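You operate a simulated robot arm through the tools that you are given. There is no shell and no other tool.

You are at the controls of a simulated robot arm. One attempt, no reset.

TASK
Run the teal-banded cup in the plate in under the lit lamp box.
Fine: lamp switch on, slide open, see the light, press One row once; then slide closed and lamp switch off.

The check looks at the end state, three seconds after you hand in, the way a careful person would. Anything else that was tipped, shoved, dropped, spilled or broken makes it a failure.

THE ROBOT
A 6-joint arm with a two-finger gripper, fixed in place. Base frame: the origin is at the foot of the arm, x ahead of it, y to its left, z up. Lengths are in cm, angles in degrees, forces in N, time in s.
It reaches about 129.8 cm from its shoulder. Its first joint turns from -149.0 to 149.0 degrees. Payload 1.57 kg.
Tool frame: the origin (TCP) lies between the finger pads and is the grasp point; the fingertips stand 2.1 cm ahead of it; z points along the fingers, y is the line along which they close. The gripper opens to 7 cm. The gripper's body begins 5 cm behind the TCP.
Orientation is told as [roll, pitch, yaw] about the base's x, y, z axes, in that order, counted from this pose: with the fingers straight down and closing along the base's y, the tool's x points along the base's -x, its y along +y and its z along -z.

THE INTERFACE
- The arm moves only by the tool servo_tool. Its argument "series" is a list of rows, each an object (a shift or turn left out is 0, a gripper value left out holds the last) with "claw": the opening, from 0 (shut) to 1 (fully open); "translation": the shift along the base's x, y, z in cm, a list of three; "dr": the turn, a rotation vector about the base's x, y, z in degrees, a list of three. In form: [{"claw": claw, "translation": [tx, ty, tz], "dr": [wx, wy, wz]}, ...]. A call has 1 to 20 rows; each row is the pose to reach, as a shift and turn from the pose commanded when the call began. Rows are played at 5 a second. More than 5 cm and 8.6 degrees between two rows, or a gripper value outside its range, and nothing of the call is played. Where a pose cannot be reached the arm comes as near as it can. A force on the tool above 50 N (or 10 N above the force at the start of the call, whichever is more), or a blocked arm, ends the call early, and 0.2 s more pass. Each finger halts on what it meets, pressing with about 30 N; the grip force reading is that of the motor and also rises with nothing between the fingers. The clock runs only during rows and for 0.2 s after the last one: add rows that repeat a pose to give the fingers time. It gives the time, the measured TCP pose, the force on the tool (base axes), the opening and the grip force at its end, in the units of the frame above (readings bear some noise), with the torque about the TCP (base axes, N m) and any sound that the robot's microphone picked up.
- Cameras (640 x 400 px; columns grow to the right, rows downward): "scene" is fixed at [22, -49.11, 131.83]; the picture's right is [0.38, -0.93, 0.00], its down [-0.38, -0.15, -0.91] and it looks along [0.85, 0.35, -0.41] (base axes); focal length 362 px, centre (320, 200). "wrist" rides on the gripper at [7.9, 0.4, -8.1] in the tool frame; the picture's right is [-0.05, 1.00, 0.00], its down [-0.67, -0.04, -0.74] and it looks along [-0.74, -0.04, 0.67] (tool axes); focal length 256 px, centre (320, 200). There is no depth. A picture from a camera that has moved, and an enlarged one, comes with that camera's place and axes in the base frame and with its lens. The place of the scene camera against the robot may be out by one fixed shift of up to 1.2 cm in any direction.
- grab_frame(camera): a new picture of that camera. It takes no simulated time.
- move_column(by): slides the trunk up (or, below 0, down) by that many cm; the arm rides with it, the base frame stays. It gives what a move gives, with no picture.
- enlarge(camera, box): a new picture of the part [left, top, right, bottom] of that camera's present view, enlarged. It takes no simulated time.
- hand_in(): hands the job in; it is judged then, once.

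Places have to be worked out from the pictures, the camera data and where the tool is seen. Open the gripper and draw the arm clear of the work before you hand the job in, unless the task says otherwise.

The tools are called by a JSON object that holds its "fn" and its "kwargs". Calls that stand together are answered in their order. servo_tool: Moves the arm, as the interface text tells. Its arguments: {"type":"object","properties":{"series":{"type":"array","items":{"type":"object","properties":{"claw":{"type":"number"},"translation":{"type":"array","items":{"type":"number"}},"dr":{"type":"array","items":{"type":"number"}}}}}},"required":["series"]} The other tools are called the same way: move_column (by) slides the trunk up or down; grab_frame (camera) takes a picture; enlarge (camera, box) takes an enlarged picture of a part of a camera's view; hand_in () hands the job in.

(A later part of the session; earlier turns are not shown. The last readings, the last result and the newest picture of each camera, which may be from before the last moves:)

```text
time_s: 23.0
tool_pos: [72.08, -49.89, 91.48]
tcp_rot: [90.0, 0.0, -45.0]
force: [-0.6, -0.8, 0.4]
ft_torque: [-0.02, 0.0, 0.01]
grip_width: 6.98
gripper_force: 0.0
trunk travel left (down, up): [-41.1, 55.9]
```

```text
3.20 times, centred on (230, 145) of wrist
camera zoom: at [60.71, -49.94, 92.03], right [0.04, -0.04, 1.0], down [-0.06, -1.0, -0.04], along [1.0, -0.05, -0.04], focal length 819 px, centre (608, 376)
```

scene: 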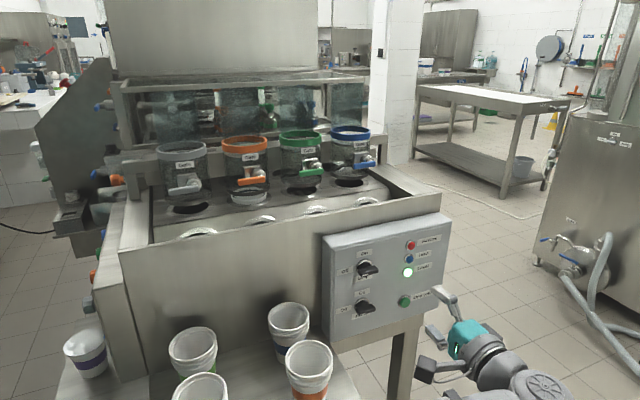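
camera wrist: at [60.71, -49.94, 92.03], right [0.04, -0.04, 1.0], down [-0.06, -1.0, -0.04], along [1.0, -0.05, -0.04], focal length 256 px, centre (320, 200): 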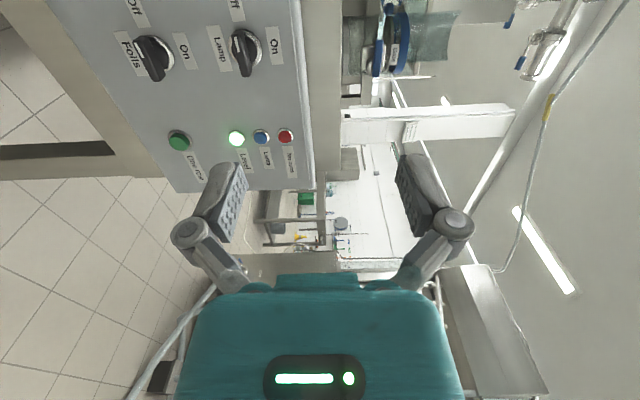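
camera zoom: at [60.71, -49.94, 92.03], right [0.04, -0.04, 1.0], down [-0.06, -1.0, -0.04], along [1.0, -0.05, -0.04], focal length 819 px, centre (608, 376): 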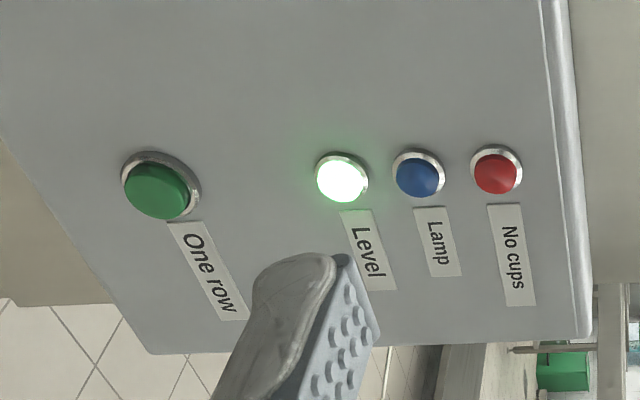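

Combining rays, the Lamp bar centre is about (92.3,-33.5,82.0), the panel face lies 44 cm along the forward axis, and the One row button is at about (102.4,-41.6,67.6). I lower to z=82 and approach halfway.

{"fn": "move_column", "kwargs": {"by": -9.5}}

{"fn": "servo_tool", "kwargs": {"series": [{"translation": [3, 2, 0], "claw": 1}, {"translation": [6, 4, 0]}, {"translation": [9, 6.2, 0]}, {"translation": [12, 8.4, 0]}]}}

{"fn": "grab_frame", "kwargs": {"camera": "wrist"}}

{"fn": "grab_frame", "kwargs": {"camera": "scene"}}

```text
time_s: 24.3
tool_pos: [72.01, -49.82, 82.09]
tcp_rot: [90.0, 0.0, -45.0]
force: [0.3, 0.8, -0.1]
ft_torque: [0.03, -0.01, -0.01]
grip_width: 6.99
gripper_force: 0.1
trunk travel left (down, up): [-31.6, 65.4]
```

```text
time_s: 25.3
tool_pos: [84.06, -41.35, 82.03]
tcp_rot: [90.2, 0.0, -45.0]
force: [-0.4, 0.1, 1.6]
ft_torque: [-0.01, -0.01, 0.02]
grip_width: 6.98
gripper_force: 0.2
trunk travel left (down, up): [-31.6, 65.4]
```

```text
taken
camera wrist: at [72.76, -41.57, 82.54], right [0.04, -0.04, 1.0], down [-0.06, -1.0, -0.04], along [1.0, -0.05, -0.04], focal length 256 px, centre (320, 200)
```

wrist: 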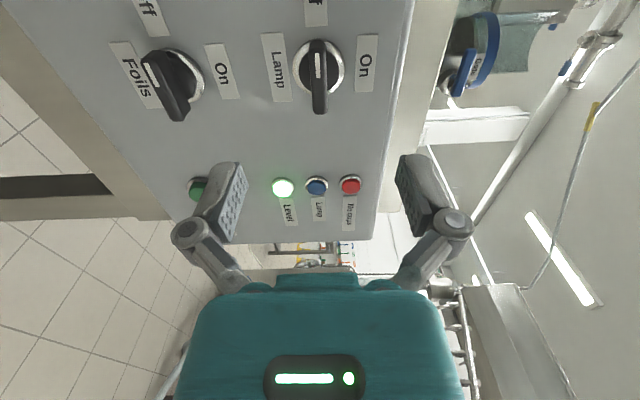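

```text
taken
```

scene: 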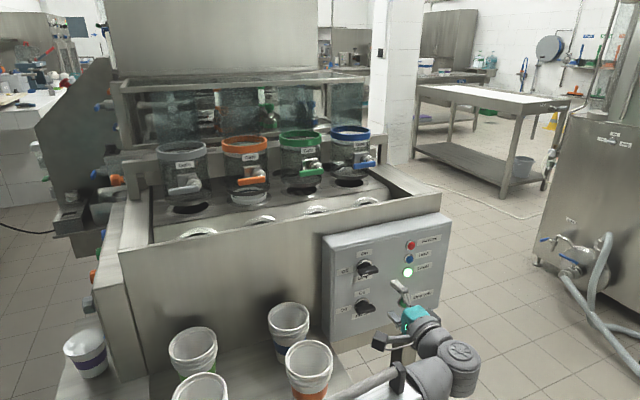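

The bar centre checks out at about (92.3,-33.5,82.1). I advance along the forward axis with the fingers straddling the bar above and below.

{"fn": "servo_tool", "kwargs": {"series": [{"translation": [2, 1.9, 0]}, {"translation": [4, 3.8, 0]}, {"translation": [6, 5.7, 0]}, {"translation": [7.6, 7.2, 0]}]}}

{"fn": "grab_frame", "kwargs": {"camera": "wrist"}}

{"fn": "grab_frame", "kwargs": {"camera": "scene"}}

```text
time_s: 26.3
tool_pos: [91.67, -34.15, 82.09]
tcp_rot: [90.1, 0.0, -44.9]
force: [-0.4, 0.1, 0.0]
ft_torque: [-0.01, 0.0, -0.01]
grip_width: 7.02
gripper_force: 0.0
trunk travel left (down, up): [-31.6, 65.4]
```

```text
taken
camera wrist: at [80.33, -34.36, 82.53], right [0.04, -0.04, 1.0], down [-0.06, -1.0, -0.04], along [1.0, -0.05, -0.04], focal length 256 px, centre (320, 200)
```

wrist: 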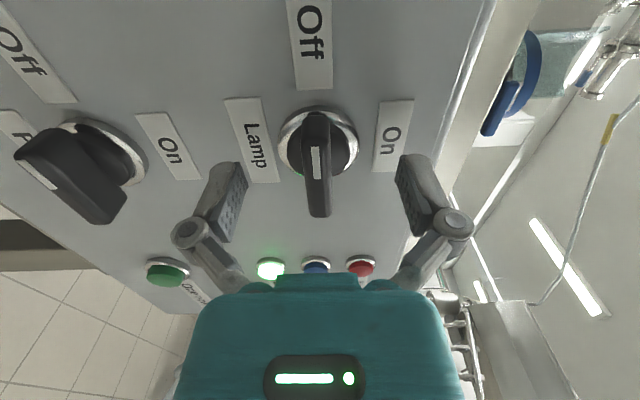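

```text
taken
```

scene: 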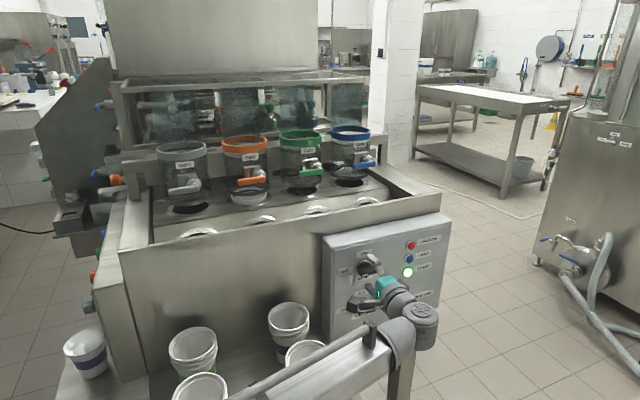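

The fingers straddle the bar. The beam now passes over or near the orange cup in the picture, so I check that closely before gripping.

{"fn": "enlarge", "kwargs": {"camera": "scene", "box": [220, 290, 460, 400]}}

{"fn": "enlarge", "kwargs": {"camera": "wrist", "box": [180, 60, 480, 300]}}

```text
2.67 times, centred on (340, 345) of scene
camera zoom: at [22.0, -49.11, 131.83], right [0.38, -0.93, 0.0], down [-0.38, -0.15, -0.91], along [0.85, 0.35, -0.41], focal length 965 px, centre (267, -187)
```

zoom: 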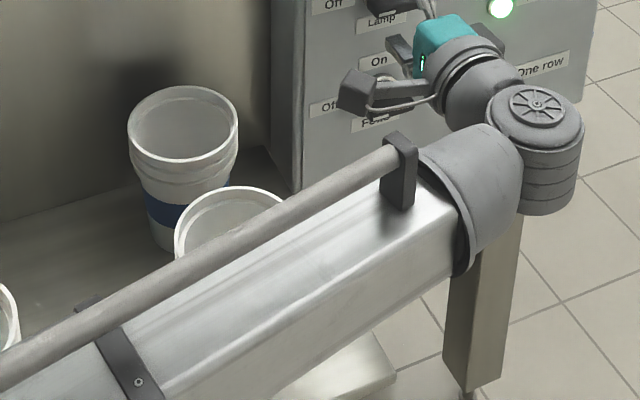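

```text
1.67 times, centred on (330, 180) of wrist
camera zoom: at [80.33, -34.36, 82.53], right [0.04, -0.04, 1.0], down [-0.06, -1.0, -0.04], along [1.0, -0.05, -0.04], focal length 427 px, centre (303, 233)
```

zoom: 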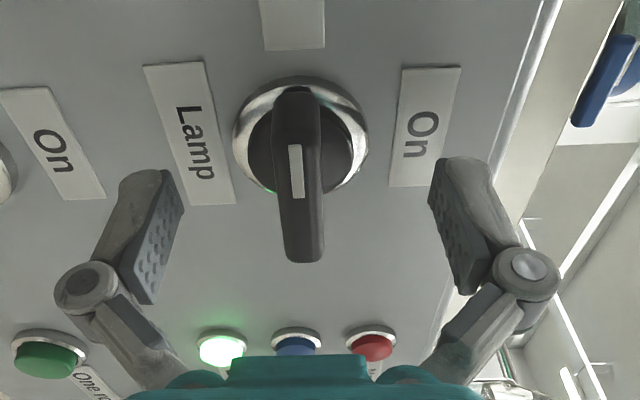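

Nothing is disturbed and the bar is centred between the fingers. I close on it.

{"fn": "servo_tool", "kwargs": {"series": [{"claw": 0.5}, {"claw": 0.3}, {"claw": 0.1}, {"claw": 0}, {"claw": 0}, {"claw": 0}]}}

{"fn": "grab_frame", "kwargs": {"camera": "wrist"}}

```text
time_s: 27.7
tool_pos: [91.59, -34.19, 81.99]
tcp_rot: [90.0, 0.0, -45.1]
force: [-3.8, 2.2, -7.9]
ft_torque: [-0.11, 0.13, -0.07]
grip_width: 1.19
gripper_force: 31.5
trunk travel left (down, up): [-31.6, 65.4]
```

```text
taken
camera wrist: at [80.33, -34.35, 82.47], right [0.04, -0.04, 1.0], down [-0.06, -1.0, -0.04], along [1.0, -0.05, -0.04], focal length 256 px, centre (320, 200)
```

wrist: 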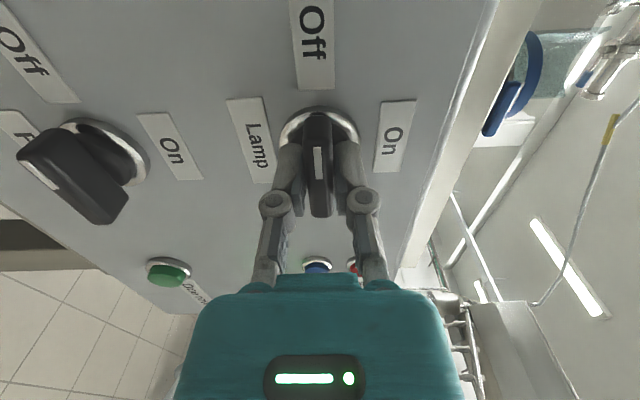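

Gripped (1.19 cm wide). I turn the bar clockwise (left to up) about the forward axis, half-way first.

{"fn": "servo_tool", "kwargs": {"series": [{"dr": [5, 5, 0]}, {"dr": [10, 10, 0]}, {"dr": [15, 15, 0]}, {"dr": [20, 20, 0]}, {"dr": [25, 25, 0]}, {"dr": [30, 30, 0]}]}}

{"fn": "grab_frame", "kwargs": {"camera": "wrist"}}

{"fn": "enlarge", "kwargs": {"camera": "scene", "box": [220, 230, 460, 380]}}

```text
time_s: 29.1
tool_pos: [91.64, -34.25, 81.97]
tcp_rot: [89.9, 42.5, -45.0]
force: [-0.8, 0.1, -5.8]
ft_torque: [0.19, -0.25, 0.45]
grip_width: 1.2
gripper_force: 31.5
trunk travel left (down, up): [-31.6, 65.4]
```

```text
taken
camera wrist: at [82.01, -36.04, 87.74], right [0.51, -0.51, 0.7], down [-0.2, -0.86, -0.48], along [0.84, 0.1, -0.53], focal length 256 px, centre (320, 200)
```

wrist: 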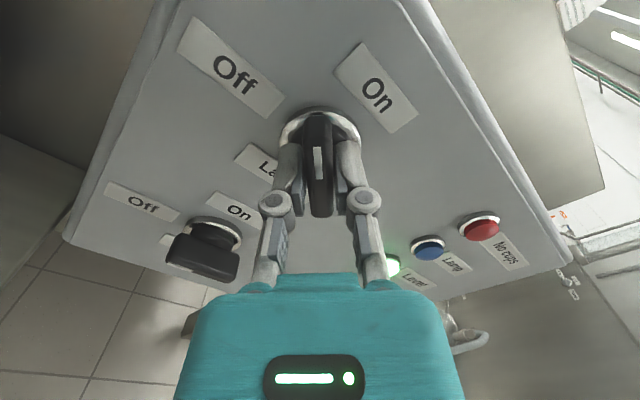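

```text
2.67 times, centred on (340, 305) of scene
camera zoom: at [22.0, -49.11, 131.83], right [0.38, -0.93, 0.0], down [-0.38, -0.15, -0.91], along [0.85, 0.35, -0.41], focal length 965 px, centre (267, -80)
```

zoom: 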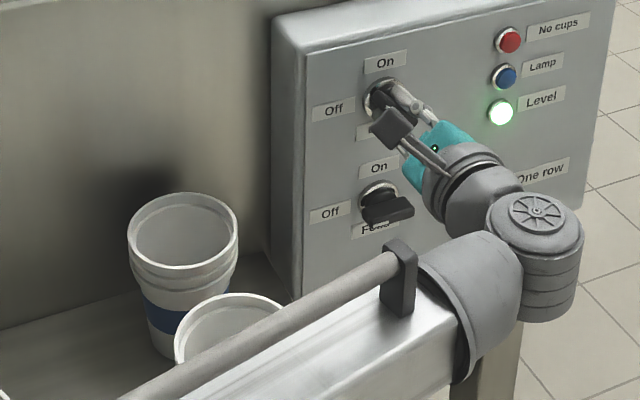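

The bar turns with the gripper. I continue the remaining turn to On.

{"fn": "servo_tool", "kwargs": {"series": [{"dr": [5.5, 5.5, 0]}, {"dr": [11, 11, 0]}, {"dr": [16.5, 16.5, 0]}, {"dr": [22, 22, 0]}, {"dr": [27.5, 27.5, 0]}, {"dr": [33, 33, 0]}, {"dr": [34, 34, 0]}]}}

{"fn": "grab_frame", "kwargs": {"camera": "wrist"}}

{"fn": "enlarge", "kwargs": {"camera": "scene", "box": [220, 230, 460, 380]}}

```text
time_s: 30.7
tool_pos: [91.68, -34.2, 82.02]
tcp_rot: [-91.7, 89.5, 133.2]
force: [8.1, -4.2, 3.5]
ft_torque: [-0.66, -0.07, -0.16]
grip_width: 1.19
gripper_force: 32.0
trunk travel left (down, up): [-31.6, 65.4]
```

```text
taken
camera wrist: at [86.31, -40.34, 90.01], right [0.7, -0.71, -0.06], down [-0.56, -0.5, -0.67], along [0.44, 0.5, -0.74], focal length 256 px, centre (320, 200)
```

wrist: 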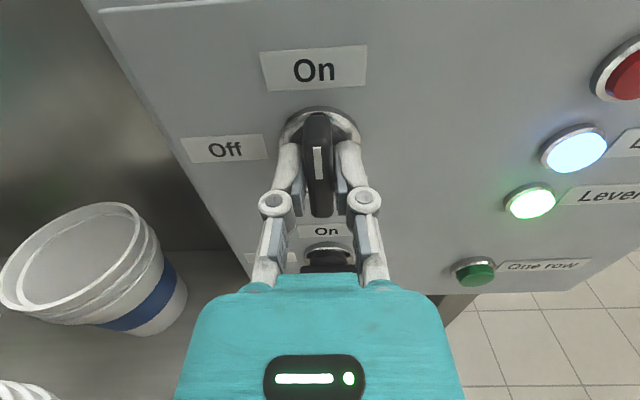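

```text
2.67 times, centred on (340, 305) of scene
camera zoom: at [22.0, -49.11, 131.83], right [0.38, -0.93, 0.0], down [-0.38, -0.15, -0.91], along [0.85, 0.35, -0.41], focal length 965 px, centre (267, -80)
```

zoom: 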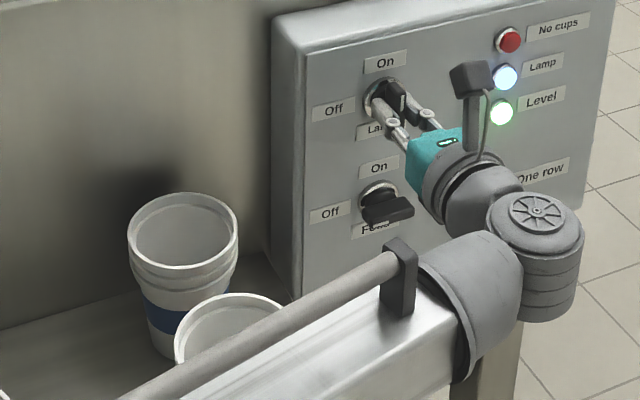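

The blue Lamp indicator is lit. I open the fingers and back straight off along -forward.

{"fn": "servo_tool", "kwargs": {"series": [{"claw": 0.5}, {"claw": 0.8}, {"claw": 1}, {"claw": 1}, {"translation": [-2.5, -2.5, 0]}, {"translation": [-5.5, -5.5, 0]}, {"translation": [-8.5, -8.5, 0]}, {"translation": [-11.5, -11.5, 0]}, {"translation": [-14, -15, 0]}]}}

{"fn": "grab_frame", "kwargs": {"camera": "wrist"}}

{"fn": "grab_frame", "kwargs": {"camera": "scene"}}

```text
time_s: 32.7
tool_pos: [77.67, -49.21, 82.04]
tcp_rot: [-83.9, 89.6, 141.1]
force: [0.2, 0.0, -1.0]
ft_torque: [0.01, 0.0, -0.04]
grip_width: 6.98
gripper_force: 0.1
trunk travel left (down, up): [-31.6, 65.4]
```

```text
taken
camera wrist: at [72.26, -55.34, 90.02], right [0.71, -0.71, -0.06], down [-0.56, -0.5, -0.67], along [0.44, 0.5, -0.74], focal length 256 px, centre (320, 200)
```

wrist: 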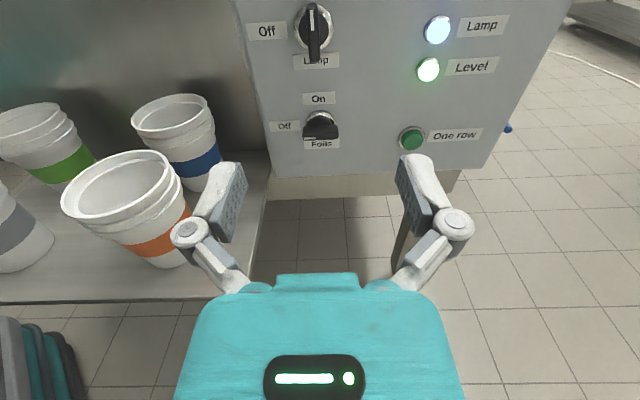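

```text
taken
```

scene: 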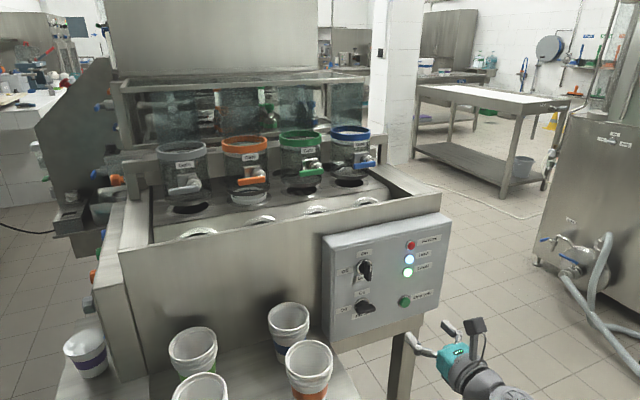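

Lamp switch is On. I raise the trunk back up, then undo the roll.

{"fn": "move_column", "kwargs": {"by": 40}}

{"fn": "move_column", "kwargs": {"by": 7.5}}

{"fn": "servo_tool", "kwargs": {"series": [{"translation": [-1, 0.5, 0], "dr": [-5.6, -5.6, 0]}, {"translation": [-2, 1, 0], "dr": [-11.2, -11.2, 0]}, {"translation": [-3, 1.5, 0], "dr": [-16.8, -16.8, 0]}, {"translation": [-4, 2, 0], "dr": [-22.4, -22.4, 0]}, {"translation": [-5, 2.5, 0], "dr": [-28, -28, 0]}, {"translation": [-6, 3, 0], "dr": [-33.6, -33.6, 0]}, {"translation": [-7, 3.5, 0], "dr": [-39.2, -39.2, 0]}, {"translation": [-8, 4, 0], "dr": [-44.8, -44.8, 0]}, {"translation": [-9, 4.5, 0], "dr": [-50.4, -50.4, 0]}, {"translation": [-10, 5, 0], "dr": [-56, -56, 0]}, {"translation": [-11, 5.5, 0], "dr": [-61.6, -61.6, 0]}, {"translation": [-12, 6, 0], "dr": [-64, -64, 0]}]}}

```text
time_s: 36.5
tool_pos: [77.66, -49.13, 122.1]
tcp_rot: [-86.3, 89.5, 138.6]
force: [1.4, -1.3, -0.9]
ft_torque: [0.0, 0.04, 0.05]
grip_width: 6.99
gripper_force: 0.0
trunk travel left (down, up): [-71.6, 25.4]
```

```text
time_s: 37.6
tool_pos: [77.73, -49.18, 129.53]
tcp_rot: [-86.0, 89.5, 139.0]
force: [-0.4, 0.2, 0.5]
ft_torque: [0.0, -0.02, 0.0]
grip_width: 6.99
gripper_force: 0.1
trunk travel left (down, up): [-79.1, 17.9]
```

```text
time_s: 40.2
tool_pos: [65.63, -43.16, 129.57]
tcp_rot: [90.0, 0.0, -45.0]
force: [0.8, 0.6, -0.6]
ft_torque: [0.02, 0.0, 0.0]
grip_width: 6.97
gripper_force: 0.0
trunk travel left (down, up): [-79.1, 17.9]
```

Roll undone. Now I pitch the fingers back down, keeping the wrist height.

{"fn": "servo_tool", "kwargs": {"series": [{"translation": [-0.5, 1.2, -2.6], "dr": [-5.79, 5.79, 0]}, {"translation": [-1, 2.4, -5.2], "dr": [-11.57, 11.57, 0]}, {"translation": [-1.5, 3.6, -7.7], "dr": [-17.35, 17.35, 0]}, {"translation": [-2, 4.8, -10.1], "dr": [-23.14, 23.14, 0]}, {"translation": [-2.5, 6, -12.2], "dr": [-28.9, 28.9, 0]}, {"translation": [-3, 7.2, -14], "dr": [-34.7, 34.7, 0]}, {"translation": [-3.5, 8.4, -15.6], "dr": [-40.5, 40.5, 0]}, {"translation": [-4, 9.6, -16.9], "dr": [-46.3, 46.3, 0]}, {"translation": [-4.5, 10.8, -17.9], "dr": [-52.1, 52.1, 0]}, {"translation": [-5, 12, -18.4], "dr": [-57.9, 57.9, 0]}, {"translation": [-5.5, 13.2, -18.6], "dr": [-63.64, 63.64, 0]}]}}

{"fn": "grab_frame", "kwargs": {"camera": "scene"}}

```text
time_s: 42.6
tool_pos: [60.07, -29.92, 110.93]
tcp_rot: [-0.2, -0.1, -44.9]
force: [-0.2, -0.2, 0.2]
ft_torque: [0.02, 0.03, 0.0]
grip_width: 6.97
gripper_force: 0.2
trunk travel left (down, up): [-79.1, 17.9]
```

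```text
taken
```

scene: 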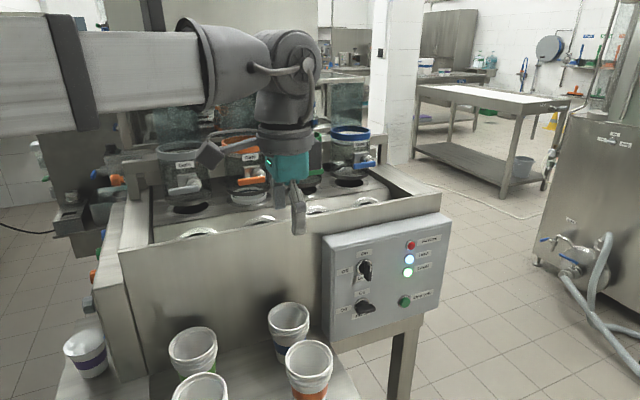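

Pitch is back to fingers-down. I swing along x≈60 to the left and then in toward the slide knob at hover height.

{"fn": "servo_tool", "kwargs": {"series": [{"translation": [0, 5, 0]}, {"translation": [0, 10, 0]}, {"translation": [0, 15, 0]}, {"translation": [0, 20, 0]}, {"translation": [0, 25, 0]}, {"translation": [0, 30, 0]}, {"translation": [0, 35, 0]}, {"translation": [0, 40, 0]}, {"translation": [0, 45, 0]}, {"translation": [0, 50, 0]}, {"translation": [0, 55, 0]}, {"translation": [0, 60, 0]}, {"translation": [0, 65, 0]}, {"translation": [3, 69, 0]}, {"translation": [7, 72, 0]}, {"translation": [11, 73, 0]}, {"translation": [15, 73, 0]}, {"translation": [19, 71, 0]}]}}

{"fn": "grab_frame", "kwargs": {"camera": "wrist"}}

{"fn": "enlarge", "kwargs": {"camera": "wrist", "box": [220, 100, 420, 280]}}

```text
time_s: 46.4
tool_pos: [79.32, 41.05, 110.84]
tcp_rot: [0.0, -0.1, -45.0]
force: [1.2, 0.5, -0.5]
ft_torque: [-0.01, -0.02, 0.02]
grip_width: 7.0
gripper_force: 0.0
trunk travel left (down, up): [-79.1, 17.9]
```

```text
taken
camera wrist: at [74.01, 46.82, 119.07], right [0.74, 0.67, 0.0], down [0.45, -0.5, 0.75], along [0.5, -0.55, -0.67], focal length 256 px, centre (320, 200)
```

wrist: 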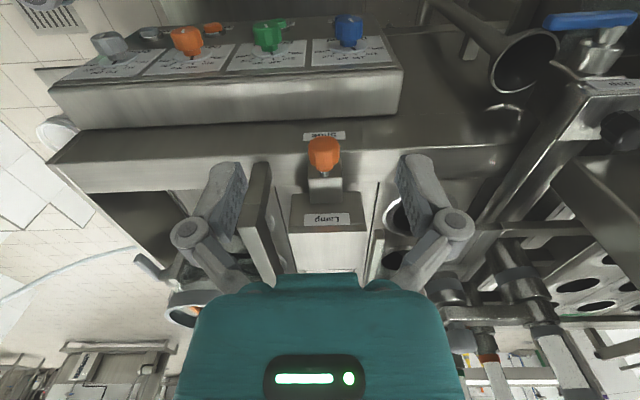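

```text
2.22 times, centred on (320, 190) of wrist
camera zoom: at [74.01, 46.82, 119.07], right [0.74, 0.67, 0.0], down [0.45, -0.5, 0.75], along [0.5, -0.55, -0.67], focal length 569 px, centre (320, 222)
```

zoom: 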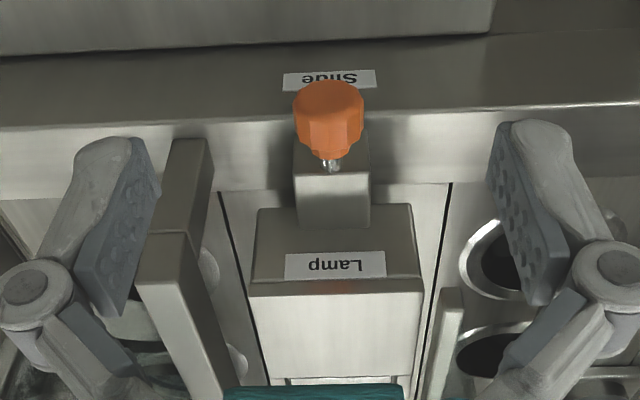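

The knob is confirmed at about (85.6,34.7,97), directly ahead along the slide axis. I move over it and lower the trunk so the fingers straddle it.

{"fn": "servo_tool", "kwargs": {"series": [{"translation": [2.1, -2.1, 0]}, {"translation": [4.2, -4.2, 0]}, {"translation": [6.3, -6.3, 0]}]}}

{"fn": "move_column", "kwargs": {"by": -9}}

{"fn": "grab_frame", "kwargs": {"camera": "wrist"}}

{"fn": "grab_frame", "kwargs": {"camera": "scene"}}

```text
time_s: 47.2
tool_pos: [85.58, 34.63, 110.85]
tcp_rot: [0.0, 0.0, -45.0]
force: [-1.0, -0.5, -0.1]
ft_torque: [-0.01, -0.01, 0.0]
grip_width: 7.0
gripper_force: 0.1
trunk travel left (down, up): [-79.1, 17.9]
```

```text
time_s: 48.5
tool_pos: [85.4, 34.88, 101.87]
tcp_rot: [0.0, 0.0, -45.0]
force: [0.4, -0.6, 0.0]
ft_torque: [-0.01, -0.02, -0.02]
grip_width: 6.99
gripper_force: 0.1
trunk travel left (down, up): [-70.1, 26.9]
```

```text
taken
camera wrist: at [80.19, 40.62, 110.1], right [0.74, 0.67, 0.0], down [0.45, -0.5, 0.75], along [0.5, -0.55, -0.67], focal length 256 px, centre (320, 200)
```

wrist: 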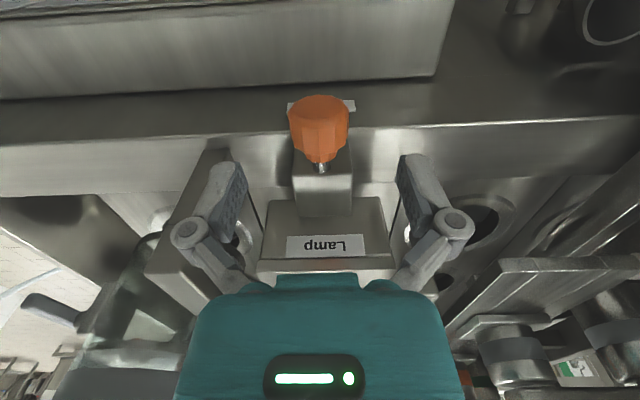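

```text
taken
```

scene: 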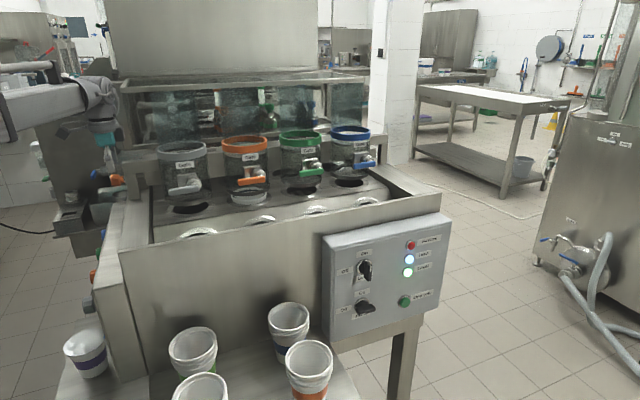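

The knob sits right below the TCP. I lower the remaining 4.7 cm and close on it.

{"fn": "move_column", "kwargs": {"by": -4.7}}

{"fn": "servo_tool", "kwargs": {"series": [{"claw": 0.7}, {"claw": 0.4}, {"claw": 0.1}, {"claw": 0}, {"claw": 0}]}}

{"fn": "grab_frame", "kwargs": {"camera": "wrist"}}

```text
time_s: 49.4
tool_pos: [85.44, 34.72, 97.2]
tcp_rot: [0.0, 0.0, -45.0]
force: [-0.4, 0.0, -0.7]
ft_torque: [-0.01, -0.01, 0.03]
grip_width: 7.0
gripper_force: 0.1
trunk travel left (down, up): [-65.4, 31.6]
```

```text
time_s: 50.5
tool_pos: [85.44, 34.77, 97.35]
tcp_rot: [0.0, -0.1, -45.0]
force: [-4.0, -3.9, -2.5]
ft_torque: [-0.03, -0.01, -0.06]
grip_width: 3.01
gripper_force: 32.0
trunk travel left (down, up): [-65.4, 31.6]
```

```text
taken
camera wrist: at [80.16, 40.58, 105.41], right [0.74, 0.67, 0.0], down [0.45, -0.5, 0.75], along [0.5, -0.55, -0.67], focal length 256 px, centre (320, 200)
```

wrist: 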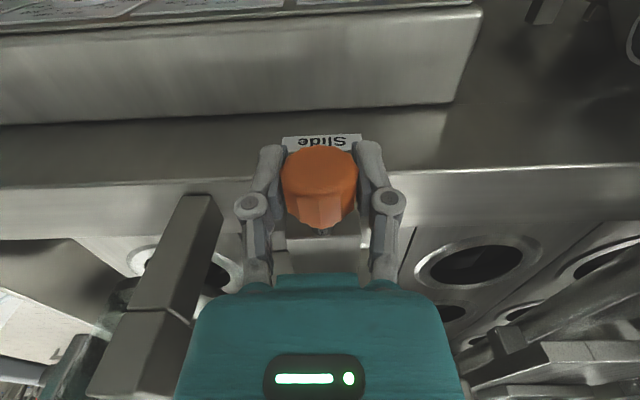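

Gripped on the 3 cm knob. I pull outward (toward [-0.71,+0.71]) gently.

{"fn": "servo_tool", "kwargs": {"series": [{"translation": [-0.7, 0.7, 0]}, {"translation": [-1.4, 1.4, 0]}, {"translation": [-2.1, 2.1, 0]}, {"translation": [-2.8, 2.8, 0]}]}}

{"fn": "grab_frame", "kwargs": {"camera": "wrist"}}

```text
time_s: 51.5
tool_pos: [82.68, 37.66, 97.26]
tcp_rot: [0.0, 0.0, -45.1]
force: [-3.2, -3.5, -1.6]
ft_torque: [-0.2, -0.29, -0.08]
grip_width: 3.05
gripper_force: 32.2
trunk travel left (down, up): [-65.4, 31.6]
```

```text
taken
camera wrist: at [77.32, 43.42, 105.41], right [0.74, 0.67, 0.0], down [0.45, -0.5, 0.75], along [0.5, -0.55, -0.67], focal length 256 px, centre (320, 200)
```

wrist: 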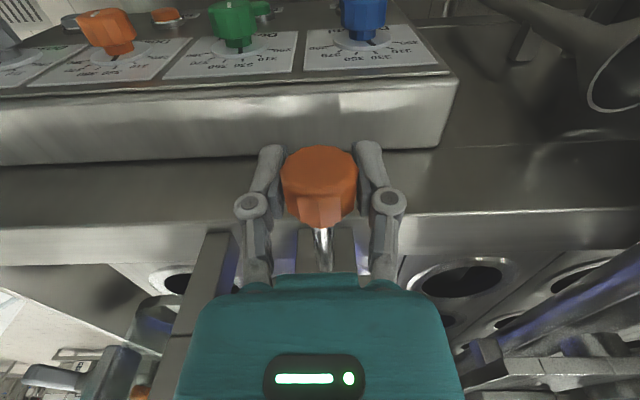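

The rod slides out easily, and violet light already shows. I continue until the stop.

{"fn": "servo_tool", "kwargs": {"series": [{"translation": [-0.7, 0.7, 0]}, {"translation": [-1.4, 1.4, 0]}, {"translation": [-2.1, 2.1, 0]}, {"translation": [-2.8, 2.8, 0]}, {"translation": [-3.5, 3.5, 0]}]}}

{"fn": "grab_frame", "kwargs": {"camera": "wrist"}}

{"fn": "grab_frame", "kwargs": {"camera": "scene"}}

```text
time_s: 52.8
tool_pos: [78.8, 41.45, 97.27]
tcp_rot: [0.0, 0.1, -44.8]
force: [-1.0, 0.2, 0.1]
ft_torque: [0.0, -0.04, 0.0]
grip_width: 0.0
gripper_force: 28.5
trunk travel left (down, up): [-65.4, 31.6]
```

```text
taken
camera wrist: at [73.53, 47.26, 105.46], right [0.74, 0.67, 0.0], down [0.45, -0.5, 0.74], along [0.5, -0.55, -0.67], focal length 256 px, centre (320, 200)
```

wrist: 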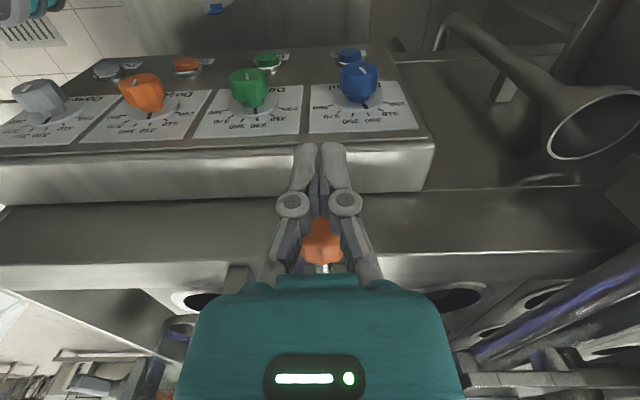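

```text
taken
```

scene: 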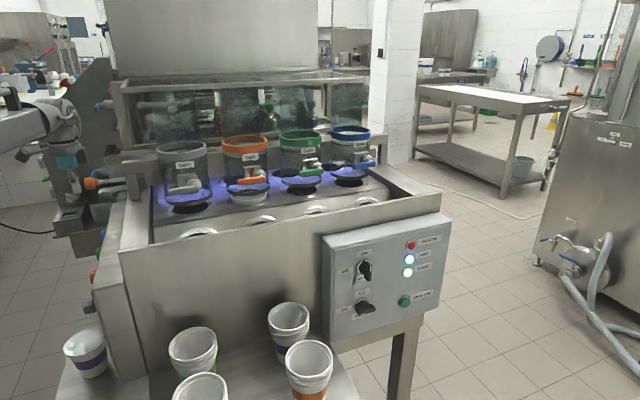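

The fingers slipped off the knob at the end of its travel; violet light is visible over the plate in the scene view. I open the fingers, rise, and check how far the slide is out.

{"fn": "servo_tool", "kwargs": {"series": [{"translation": [-1.5, 1.5, 0]}, {"translation": [-3, 3, 0], "claw": 0.5}, {"claw": 1, "translation": [-3, 3, 0]}, {"claw": 1, "translation": [-3, 3, 0]}]}}

{"fn": "move_column", "kwargs": {"by": 8}}

{"fn": "grab_frame", "kwargs": {"camera": "wrist"}}

{"fn": "enlarge", "kwargs": {"camera": "scene", "box": [40, 130, 240, 255]}}

{"fn": "enlarge", "kwargs": {"camera": "scene", "box": [220, 130, 420, 255]}}

```text
time_s: 53.8
tool_pos: [76.2, 44.01, 97.31]
tcp_rot: [0.0, -0.1, -45.0]
force: [-0.9, -0.1, 0.0]
ft_torque: [0.02, 0.01, 0.01]
grip_width: 6.89
gripper_force: 0.1
trunk travel left (down, up): [-65.4, 31.6]
```

```text
time_s: 54.9
tool_pos: [76.16, 44.11, 105.28]
tcp_rot: [0.0, 0.1, -45.0]
force: [-0.2, 0.1, 0.3]
ft_torque: [0.0, 0.02, -0.01]
grip_width: 6.99
gripper_force: 0.0
trunk travel left (down, up): [-73.4, 23.6]
```

```text
taken
camera wrist: at [70.86, 49.96, 113.39], right [0.74, 0.67, 0.0], down [0.45, -0.5, 0.75], along [0.5, -0.55, -0.67], focal length 256 px, centre (320, 200)
```

wrist: 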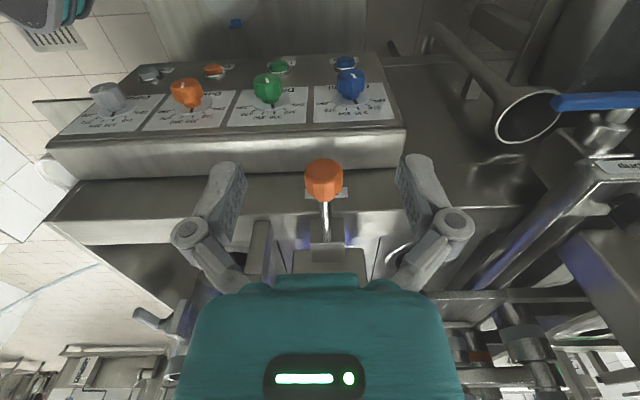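

```text
3.20 times, centred on (140, 192) of scene
camera zoom: at [22.0, -49.11, 131.83], right [0.38, -0.93, 0.0], down [-0.38, -0.15, -0.91], along [0.85, 0.35, -0.41], focal length 1158 px, centre (896, 224)
```

zoom: 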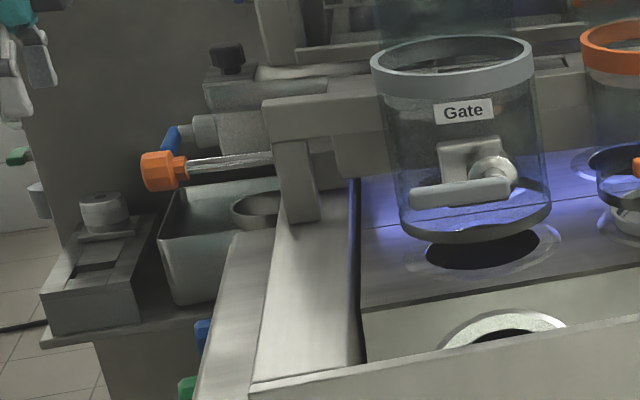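

```text
3.20 times, centred on (320, 192) of scene
camera zoom: at [22.0, -49.11, 131.83], right [0.38, -0.93, 0.0], down [-0.38, -0.15, -0.91], along [0.85, 0.35, -0.41], focal length 1158 px, centre (320, 224)
```

zoom: 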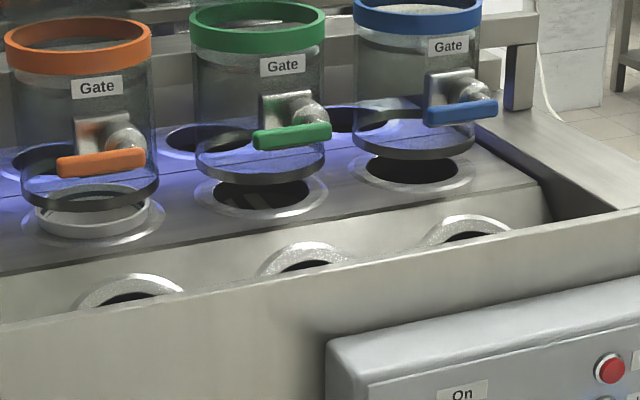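

The lamp box is shining onto the row behind the magazines, and the knob has travelled about 6 cm. I re-grip and tug once to confirm it is at its stop.

{"fn": "servo_tool", "kwargs": {"series": [{"translation": [1.7, -1.8, 0]}, {"translation": [3.4, -3.5, 0]}, {"translation": [5.1, -5.3, 0]}]}}

{"fn": "move_column", "kwargs": {"by": -8}}

{"fn": "servo_tool", "kwargs": {"series": [{"claw": 0.7}, {"claw": 0.4}, {"claw": 0.1}, {"claw": 0}, {"claw": 0}]}}

{"fn": "servo_tool", "kwargs": {"series": [{"translation": [-0.2, 0.2, 0]}, {"translation": [-0.4, 0.4, 0]}]}}

{"fn": "grab_frame", "kwargs": {"camera": "wrist"}}

```text
time_s: 55.7
tool_pos: [81.33, 38.73, 105.2]
tcp_rot: [0.0, 0.0, -45.0]
force: [-0.1, 0.0, -0.3]
ft_torque: [0.02, -0.01, 0.04]
grip_width: 7.02
gripper_force: 0.0
trunk travel left (down, up): [-73.4, 23.6]
```

```text
time_s: 56.9
tool_pos: [81.39, 38.78, 97.3]
tcp_rot: [0.0, 0.0, -45.0]
force: [0.3, -1.0, -0.4]
ft_torque: [-0.02, 0.0, -0.02]
grip_width: 7.0
gripper_force: 0.1
trunk travel left (down, up): [-65.4, 31.6]
```

```text
time_s: 58.1
tool_pos: [81.43, 38.83, 97.19]
tcp_rot: [0.0, 0.0, -45.0]
force: [5.6, 5.2, 5.2]
ft_torque: [-0.04, 0.06, -0.13]
grip_width: 3.04
gripper_force: 32.2
trunk travel left (down, up): [-65.4, 31.6]
```

```text
time_s: 58.7
tool_pos: [81.29, 38.98, 97.24]
tcp_rot: [0.0, -0.2, -45.0]
force: [24.3, -11.2, 10.8]
ft_torque: [0.05, 0.02, 0.14]
grip_width: 3.07
gripper_force: 31.6
trunk travel left (down, up): [-65.4, 31.6]
```

```text
taken
camera wrist: at [75.96, 44.79, 105.33], right [0.74, 0.67, 0.0], down [0.44, -0.5, 0.75], along [0.5, -0.56, -0.66], focal length 256 px, centre (320, 200)
```

wrist: 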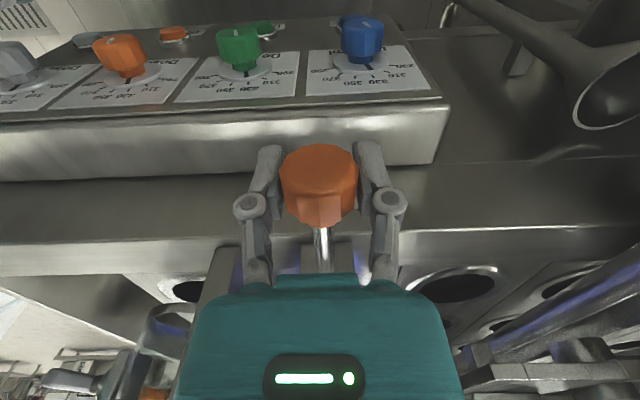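

There is a 25 N resistance at this point, so the slide is fully out (knob at about (81.3,38.9)). I release it and rise clear.

{"fn": "servo_tool", "kwargs": {"series": [{"translation": [0.1, -0.1, 0], "claw": 0.5}, {"translation": [0.1, -0.1, 0], "claw": 1}, {"translation": [0.1, -0.1, 0], "claw": 1}, {"translation": [0.1, -0.1, 0], "claw": 1}]}}

{"fn": "move_column", "kwargs": {"by": 13.7}}

{"fn": "servo_tool", "kwargs": {"series": [{"translation": [-4, 2, 0]}, {"translation": [-8, 3, 0]}, {"translation": [-12, 3, 0]}, {"translation": [-16, 1, 0], "claw": 0}, {"translation": [-19, -2, 0]}, {"translation": [-21, -6, 0]}, {"translation": [-21, -11, 0]}, {"translation": [-21, -16, 0]}, {"translation": [-21, -21, 0]}, {"translation": [-21, -26, 0]}, {"translation": [-21, -31, 0]}, {"translation": [-21, -36, 0]}, {"translation": [-21, -41, 0]}, {"translation": [-21, -46, 0]}, {"translation": [-21, -51, 0]}, {"translation": [-21, -56, 0]}, {"translation": [-21, -61, 0]}, {"translation": [-21, -66, 0]}, {"translation": [-21, -70, 0]}]}}

{"fn": "grab_frame", "kwargs": {"camera": "scene"}}

```text
time_s: 59.7
tool_pos: [81.03, 39.1, 97.29]
tcp_rot: [0.0, 0.0, -45.0]
force: [0.3, 0.6, -0.7]
ft_torque: [0.0, 0.01, 0.01]
grip_width: 6.98
gripper_force: 0.1
trunk travel left (down, up): [-65.4, 31.6]
```

```text
time_s: 61.3
tool_pos: [81.06, 39.13, 110.94]
tcp_rot: [0.0, 0.0, -44.9]
force: [0.3, 0.2, 0.8]
ft_torque: [0.0, 0.01, 0.0]
grip_width: 7.0
gripper_force: 0.1
trunk travel left (down, up): [-79.1, 17.9]
```

```text
time_s: 65.3
tool_pos: [60.02, -30.94, 110.95]
tcp_rot: [0.0, -0.1, -44.9]
force: [0.1, -0.6, 0.9]
ft_torque: [0.02, 0.02, -0.01]
grip_width: 0.0
gripper_force: 28.2
trunk travel left (down, up): [-79.1, 17.9]
```

```text
taken
```

scene: 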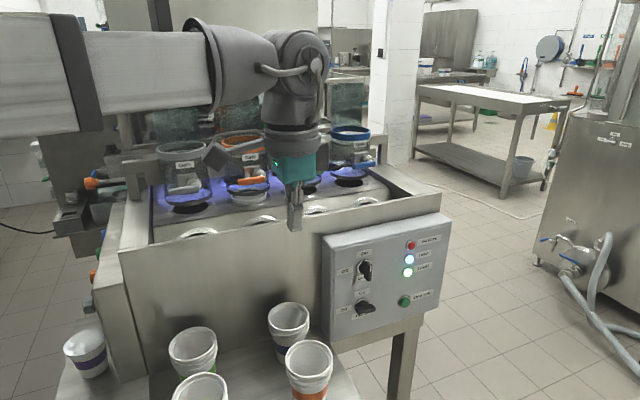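

Light is on and the slide is open. I move to in front of the One row button with closed fingers, tilting them up 40° from vertical (pointing forward and down).

{"fn": "servo_tool", "kwargs": {"series": [{"translation": [3, -4, 0.1], "dr": [3.14, -3.14, 0]}, {"translation": [6, -8, 0.3], "dr": [6.28, -6.28, 0]}, {"translation": [9, -12, 0.6], "dr": [9.43, -9.43, 0]}, {"translation": [12, -16, 1], "dr": [12.57, -12.57, 0]}, {"translation": [15.5, -19, 1.5], "dr": [15.7, -15.7, 0]}, {"translation": [19, -22, 2.1], "dr": [18.85, -18.85, 0]}, {"translation": [22.5, -24, 2.8], "dr": [22, -22, 0]}, {"translation": [25.5, -25, 3.6], "dr": [25.1, -25.1, 0]}, {"translation": [27.5, -25.4, 4.4], "dr": [28.28, -28.28, 0]}]}}

{"fn": "move_column", "kwargs": {"by": -36}}

{"fn": "grab_frame", "kwargs": {"camera": "wrist"}}

{"fn": "grab_frame", "kwargs": {"camera": "scene"}}

```text
refused: row 4 steps farther than a row can; nothing moved
```

```text
time_s: 68.8
tool_pos: [60.05, -30.82, 74.94]
tcp_rot: [0.0, 0.0, -45.0]
force: [0.0, -0.5, -0.5]
ft_torque: [0.02, 0.0, 0.06]
grip_width: 0.01
gripper_force: 28.5
trunk travel left (down, up): [-43.1, 53.9]
```

```text
taken
camera wrist: at [54.66, -24.98, 83.11], right [0.74, 0.67, 0.0], down [0.45, -0.5, 0.75], along [0.5, -0.55, -0.67], focal length 256 px, centre (320, 200)
```

wrist: 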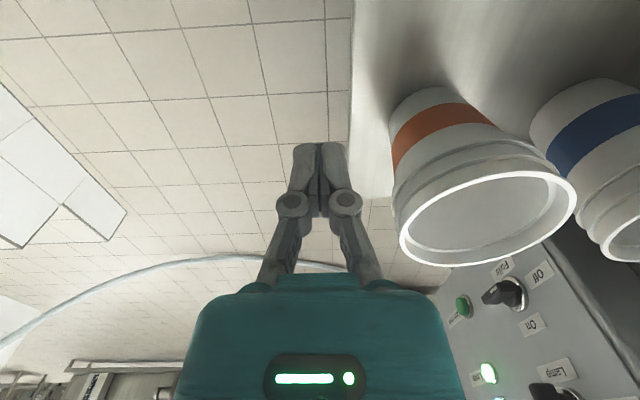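

```text
taken
```

scene: 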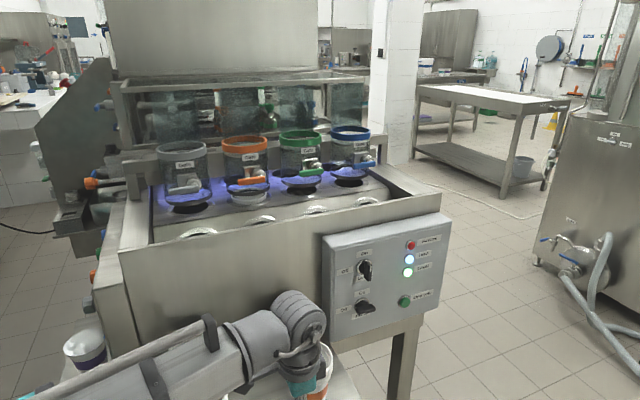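

The move was refused and only the trunk lowered; my mistake for batching dependent calls. Forces are zero and the orange cup stands next to the gripper untouched, so I raise straight back up and check the cups.

{"fn": "move_column", "kwargs": {"by": 36}}

{"fn": "grab_frame", "kwargs": {"camera": "scene"}}

{"fn": "enlarge", "kwargs": {"camera": "scene", "box": [40, 260, 360, 400]}}

```text
time_s: 72.3
tool_pos: [59.94, -30.87, 110.87]
tcp_rot: [0.0, 0.0, -45.0]
force: [-0.3, -0.2, 0.0]
ft_torque: [0.01, 0.01, 0.01]
grip_width: 0.0
gripper_force: 28.7
trunk travel left (down, up): [-79.1, 17.9]
```

```text
taken
```

scene: 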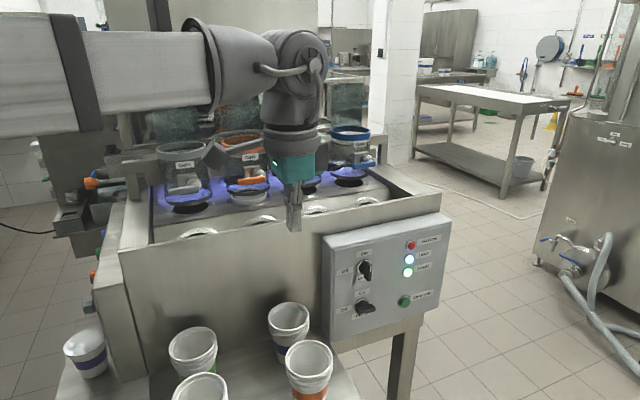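

```text
2.00 times, centred on (200, 330) of scene
camera zoom: at [22.0, -49.11, 131.83], right [0.38, -0.93, 0.0], down [-0.38, -0.15, -0.91], along [0.85, 0.35, -0.41], focal length 724 px, centre (560, -60)
```

zoom: 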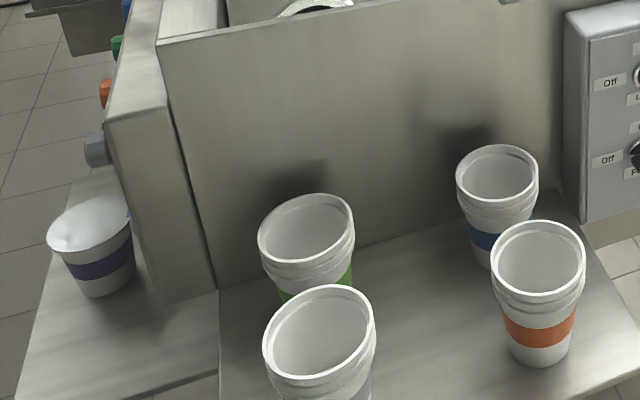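

All cups are exactly as at the start. I replay the approach with smaller steps.

{"fn": "servo_tool", "kwargs": {"series": [{"translation": [2.5, -3.5, 0.1], "dr": [3.14, -3.14, 0]}, {"translation": [5, -7, 0.3], "dr": [6.28, -6.28, 0]}, {"translation": [7.5, -10.5, 0.6], "dr": [9.43, -9.43, 0]}, {"translation": [10, -14, 1], "dr": [12.57, -12.57, 0]}, {"translation": [13, -17, 1.5], "dr": [15.7, -15.7, 0]}, {"translation": [16, -20, 2.1], "dr": [18.85, -18.85, 0]}, {"translation": [19, -22.5, 2.8], "dr": [22, -22, 0]}, {"translation": [22, -24.5, 3.6], "dr": [25.1, -25.1, 0]}, {"translation": [25, -25.4, 4.4], "dr": [28.28, -28.28, 0]}, {"translation": [27.5, -25.4, 4.4], "dr": [28.28, -28.28, 0]}]}}

{"fn": "grab_frame", "kwargs": {"camera": "wrist"}}

```text
time_s: 74.5
tool_pos: [87.64, -56.16, 115.24]
tcp_rot: [40.1, 0.0, -45.1]
force: [-0.3, -0.1, -0.3]
ft_torque: [0.02, 0.01, 0.03]
grip_width: 0.0
gripper_force: 28.1
trunk travel left (down, up): [-79.1, 17.9]
```

```text
taken
camera wrist: at [78.55, -54.15, 121.81], right [0.58, 0.5, 0.64], down [0.11, -0.83, 0.55], along [0.81, -0.24, -0.54], focal length 256 px, centre (320, 200)
```

wrist: 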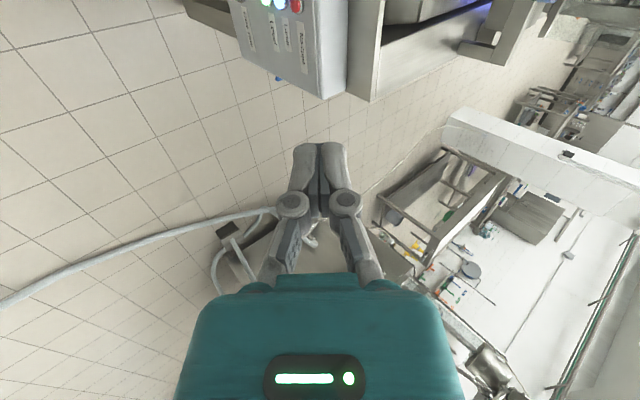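

In position about 20 cm in front of the button line. I lower the trunk in two steps.

{"fn": "move_column", "kwargs": {"by": -38}}

{"fn": "grab_frame", "kwargs": {"camera": "wrist"}}

{"fn": "grab_frame", "kwargs": {"camera": "scene"}}

```text
time_s: 78.2
tool_pos: [87.42, -56.09, 77.35]
tcp_rot: [40.0, 0.0, -44.9]
force: [-0.4, 0.0, 0.3]
ft_torque: [0.01, 0.0, 0.02]
grip_width: 0.0
gripper_force: 28.7
trunk travel left (down, up): [-41.1, 55.9]
```

```text
taken
camera wrist: at [78.46, -54.15, 83.83], right [0.58, 0.5, 0.64], down [0.11, -0.83, 0.55], along [0.81, -0.24, -0.54], focal length 256 px, centre (320, 200)
```

wrist: 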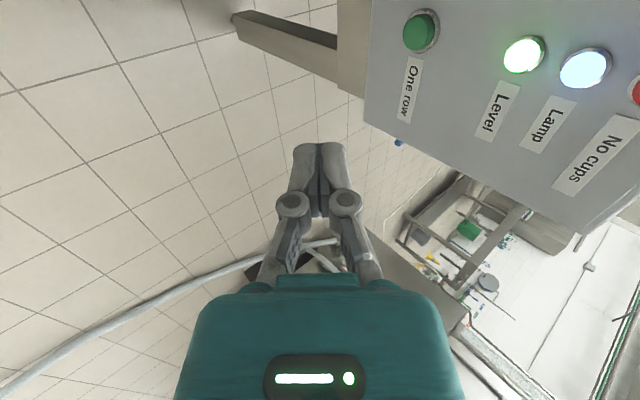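

```text
taken
```

scene: 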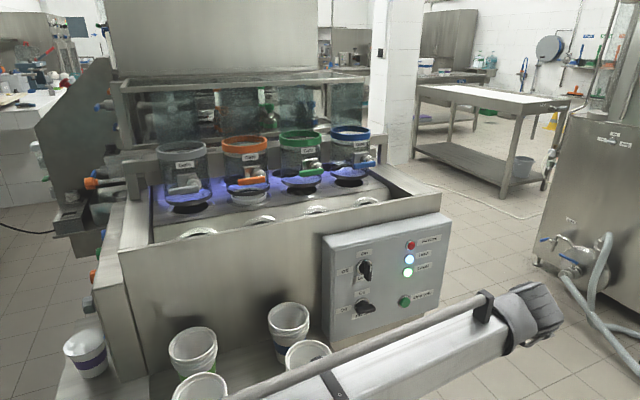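

The button triangulates again to the same place (forward 43, right 101.9, z 67.6). I lower the last 8.75 cm.

{"fn": "move_column", "kwargs": {"by": -8.75}}

{"fn": "grab_frame", "kwargs": {"camera": "scene"}}

```text
time_s: 79.4
tool_pos: [87.5, -56.21, 68.61]
tcp_rot: [40.1, 0.0, -45.0]
force: [-0.8, 0.1, -0.9]
ft_torque: [0.03, 0.0, 0.0]
grip_width: 0.02
gripper_force: 28.7
trunk travel left (down, up): [-32.3, 64.7]
```

```text
taken
```

scene: 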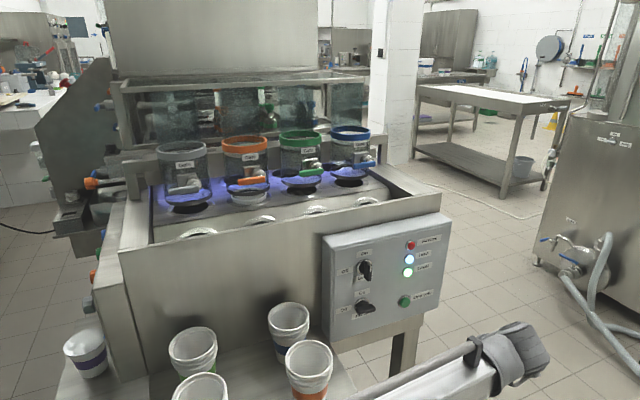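

Now I advance along the forward axis to about 3 cm short of the button.

{"fn": "servo_tool", "kwargs": {"series": [{"translation": [2.9, 2.5, 0]}, {"translation": [5.8, 5.2, 0]}, {"translation": [8.7, 8.1, 0]}, {"translation": [11.4, 10.8, 0]}]}}

{"fn": "grab_frame", "kwargs": {"camera": "wrist"}}

{"fn": "grab_frame", "kwargs": {"camera": "scene"}}

```text
time_s: 80.4
tool_pos: [99.03, -45.46, 68.57]
tcp_rot: [40.0, 0.0, -44.9]
force: [-0.7, -0.1, 0.7]
ft_torque: [-0.01, -0.02, -0.02]
grip_width: 0.02
gripper_force: 28.4
trunk travel left (down, up): [-32.3, 64.7]
```

```text
taken
camera wrist: at [89.94, -43.33, 75.07], right [0.58, 0.5, 0.64], down [0.11, -0.83, 0.55], along [0.81, -0.24, -0.54], focal length 256 px, centre (320, 200)
```

wrist: 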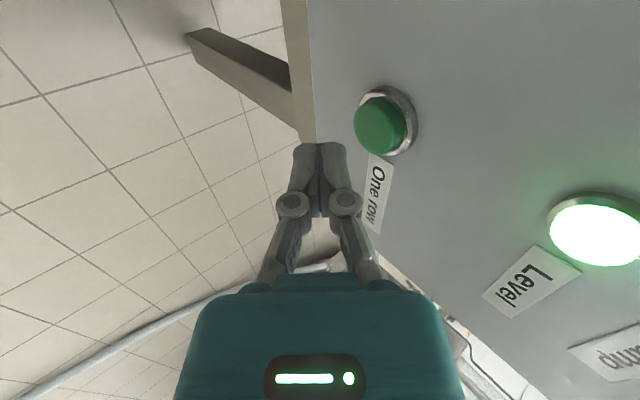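

```text
taken
```

scene: 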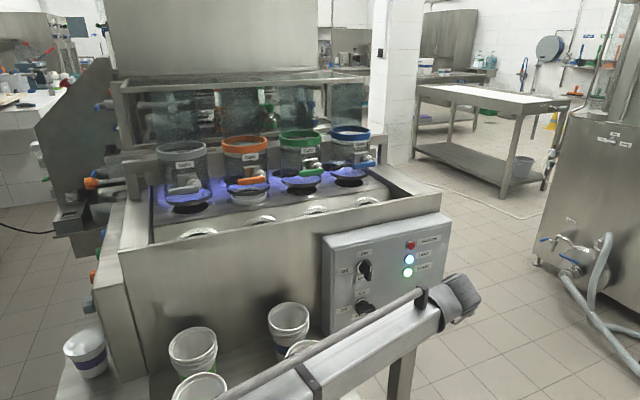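

The tips are aligned with the button centre. I press forward gradually and read the force without backing off.

{"fn": "servo_tool", "kwargs": {"series": [{"translation": [1, 1, 0]}, {"translation": [1.7, 1.7, 0]}, {"translation": [2.1, 2.1, 0]}, {"translation": [2.3, 2.3, 0]}]}}

{"fn": "grab_frame", "kwargs": {"camera": "wrist"}}

{"fn": "grab_frame", "kwargs": {"camera": "scene"}}

```text
time_s: 81.4
tool_pos: [101.11, -43.28, 68.44]
tcp_rot: [39.9, 0.0, -45.1]
force: [-10.3, -9.0, -0.9]
ft_torque: [-0.09, 0.07, 0.03]
grip_width: 0.01
gripper_force: 28.7
trunk travel left (down, up): [-32.3, 64.7]
heard: click
```

```text
taken
camera wrist: at [92.05, -41.23, 75.08], right [0.58, 0.5, 0.64], down [0.11, -0.83, 0.55], along [0.81, -0.25, -0.54], focal length 256 px, centre (320, 200)
```

wrist: 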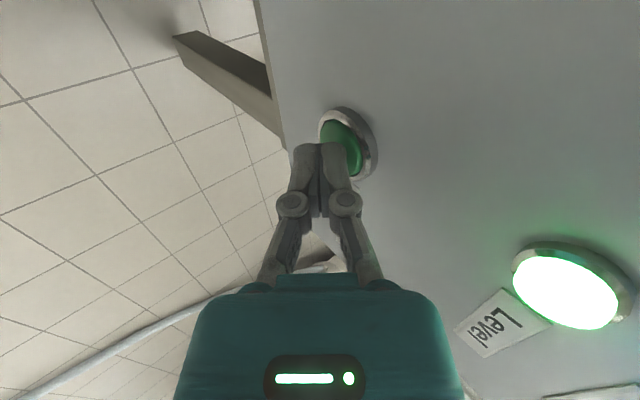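

```text
taken
```

scene: 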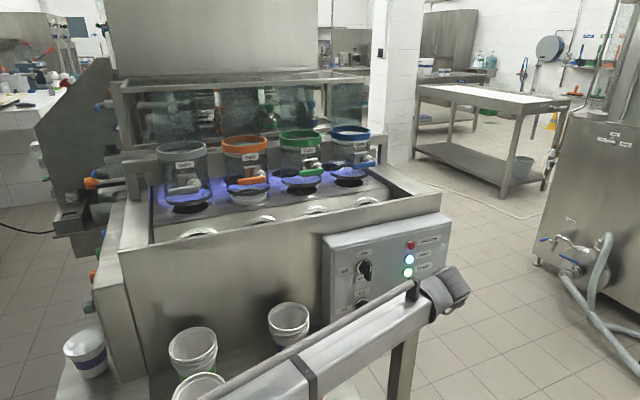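

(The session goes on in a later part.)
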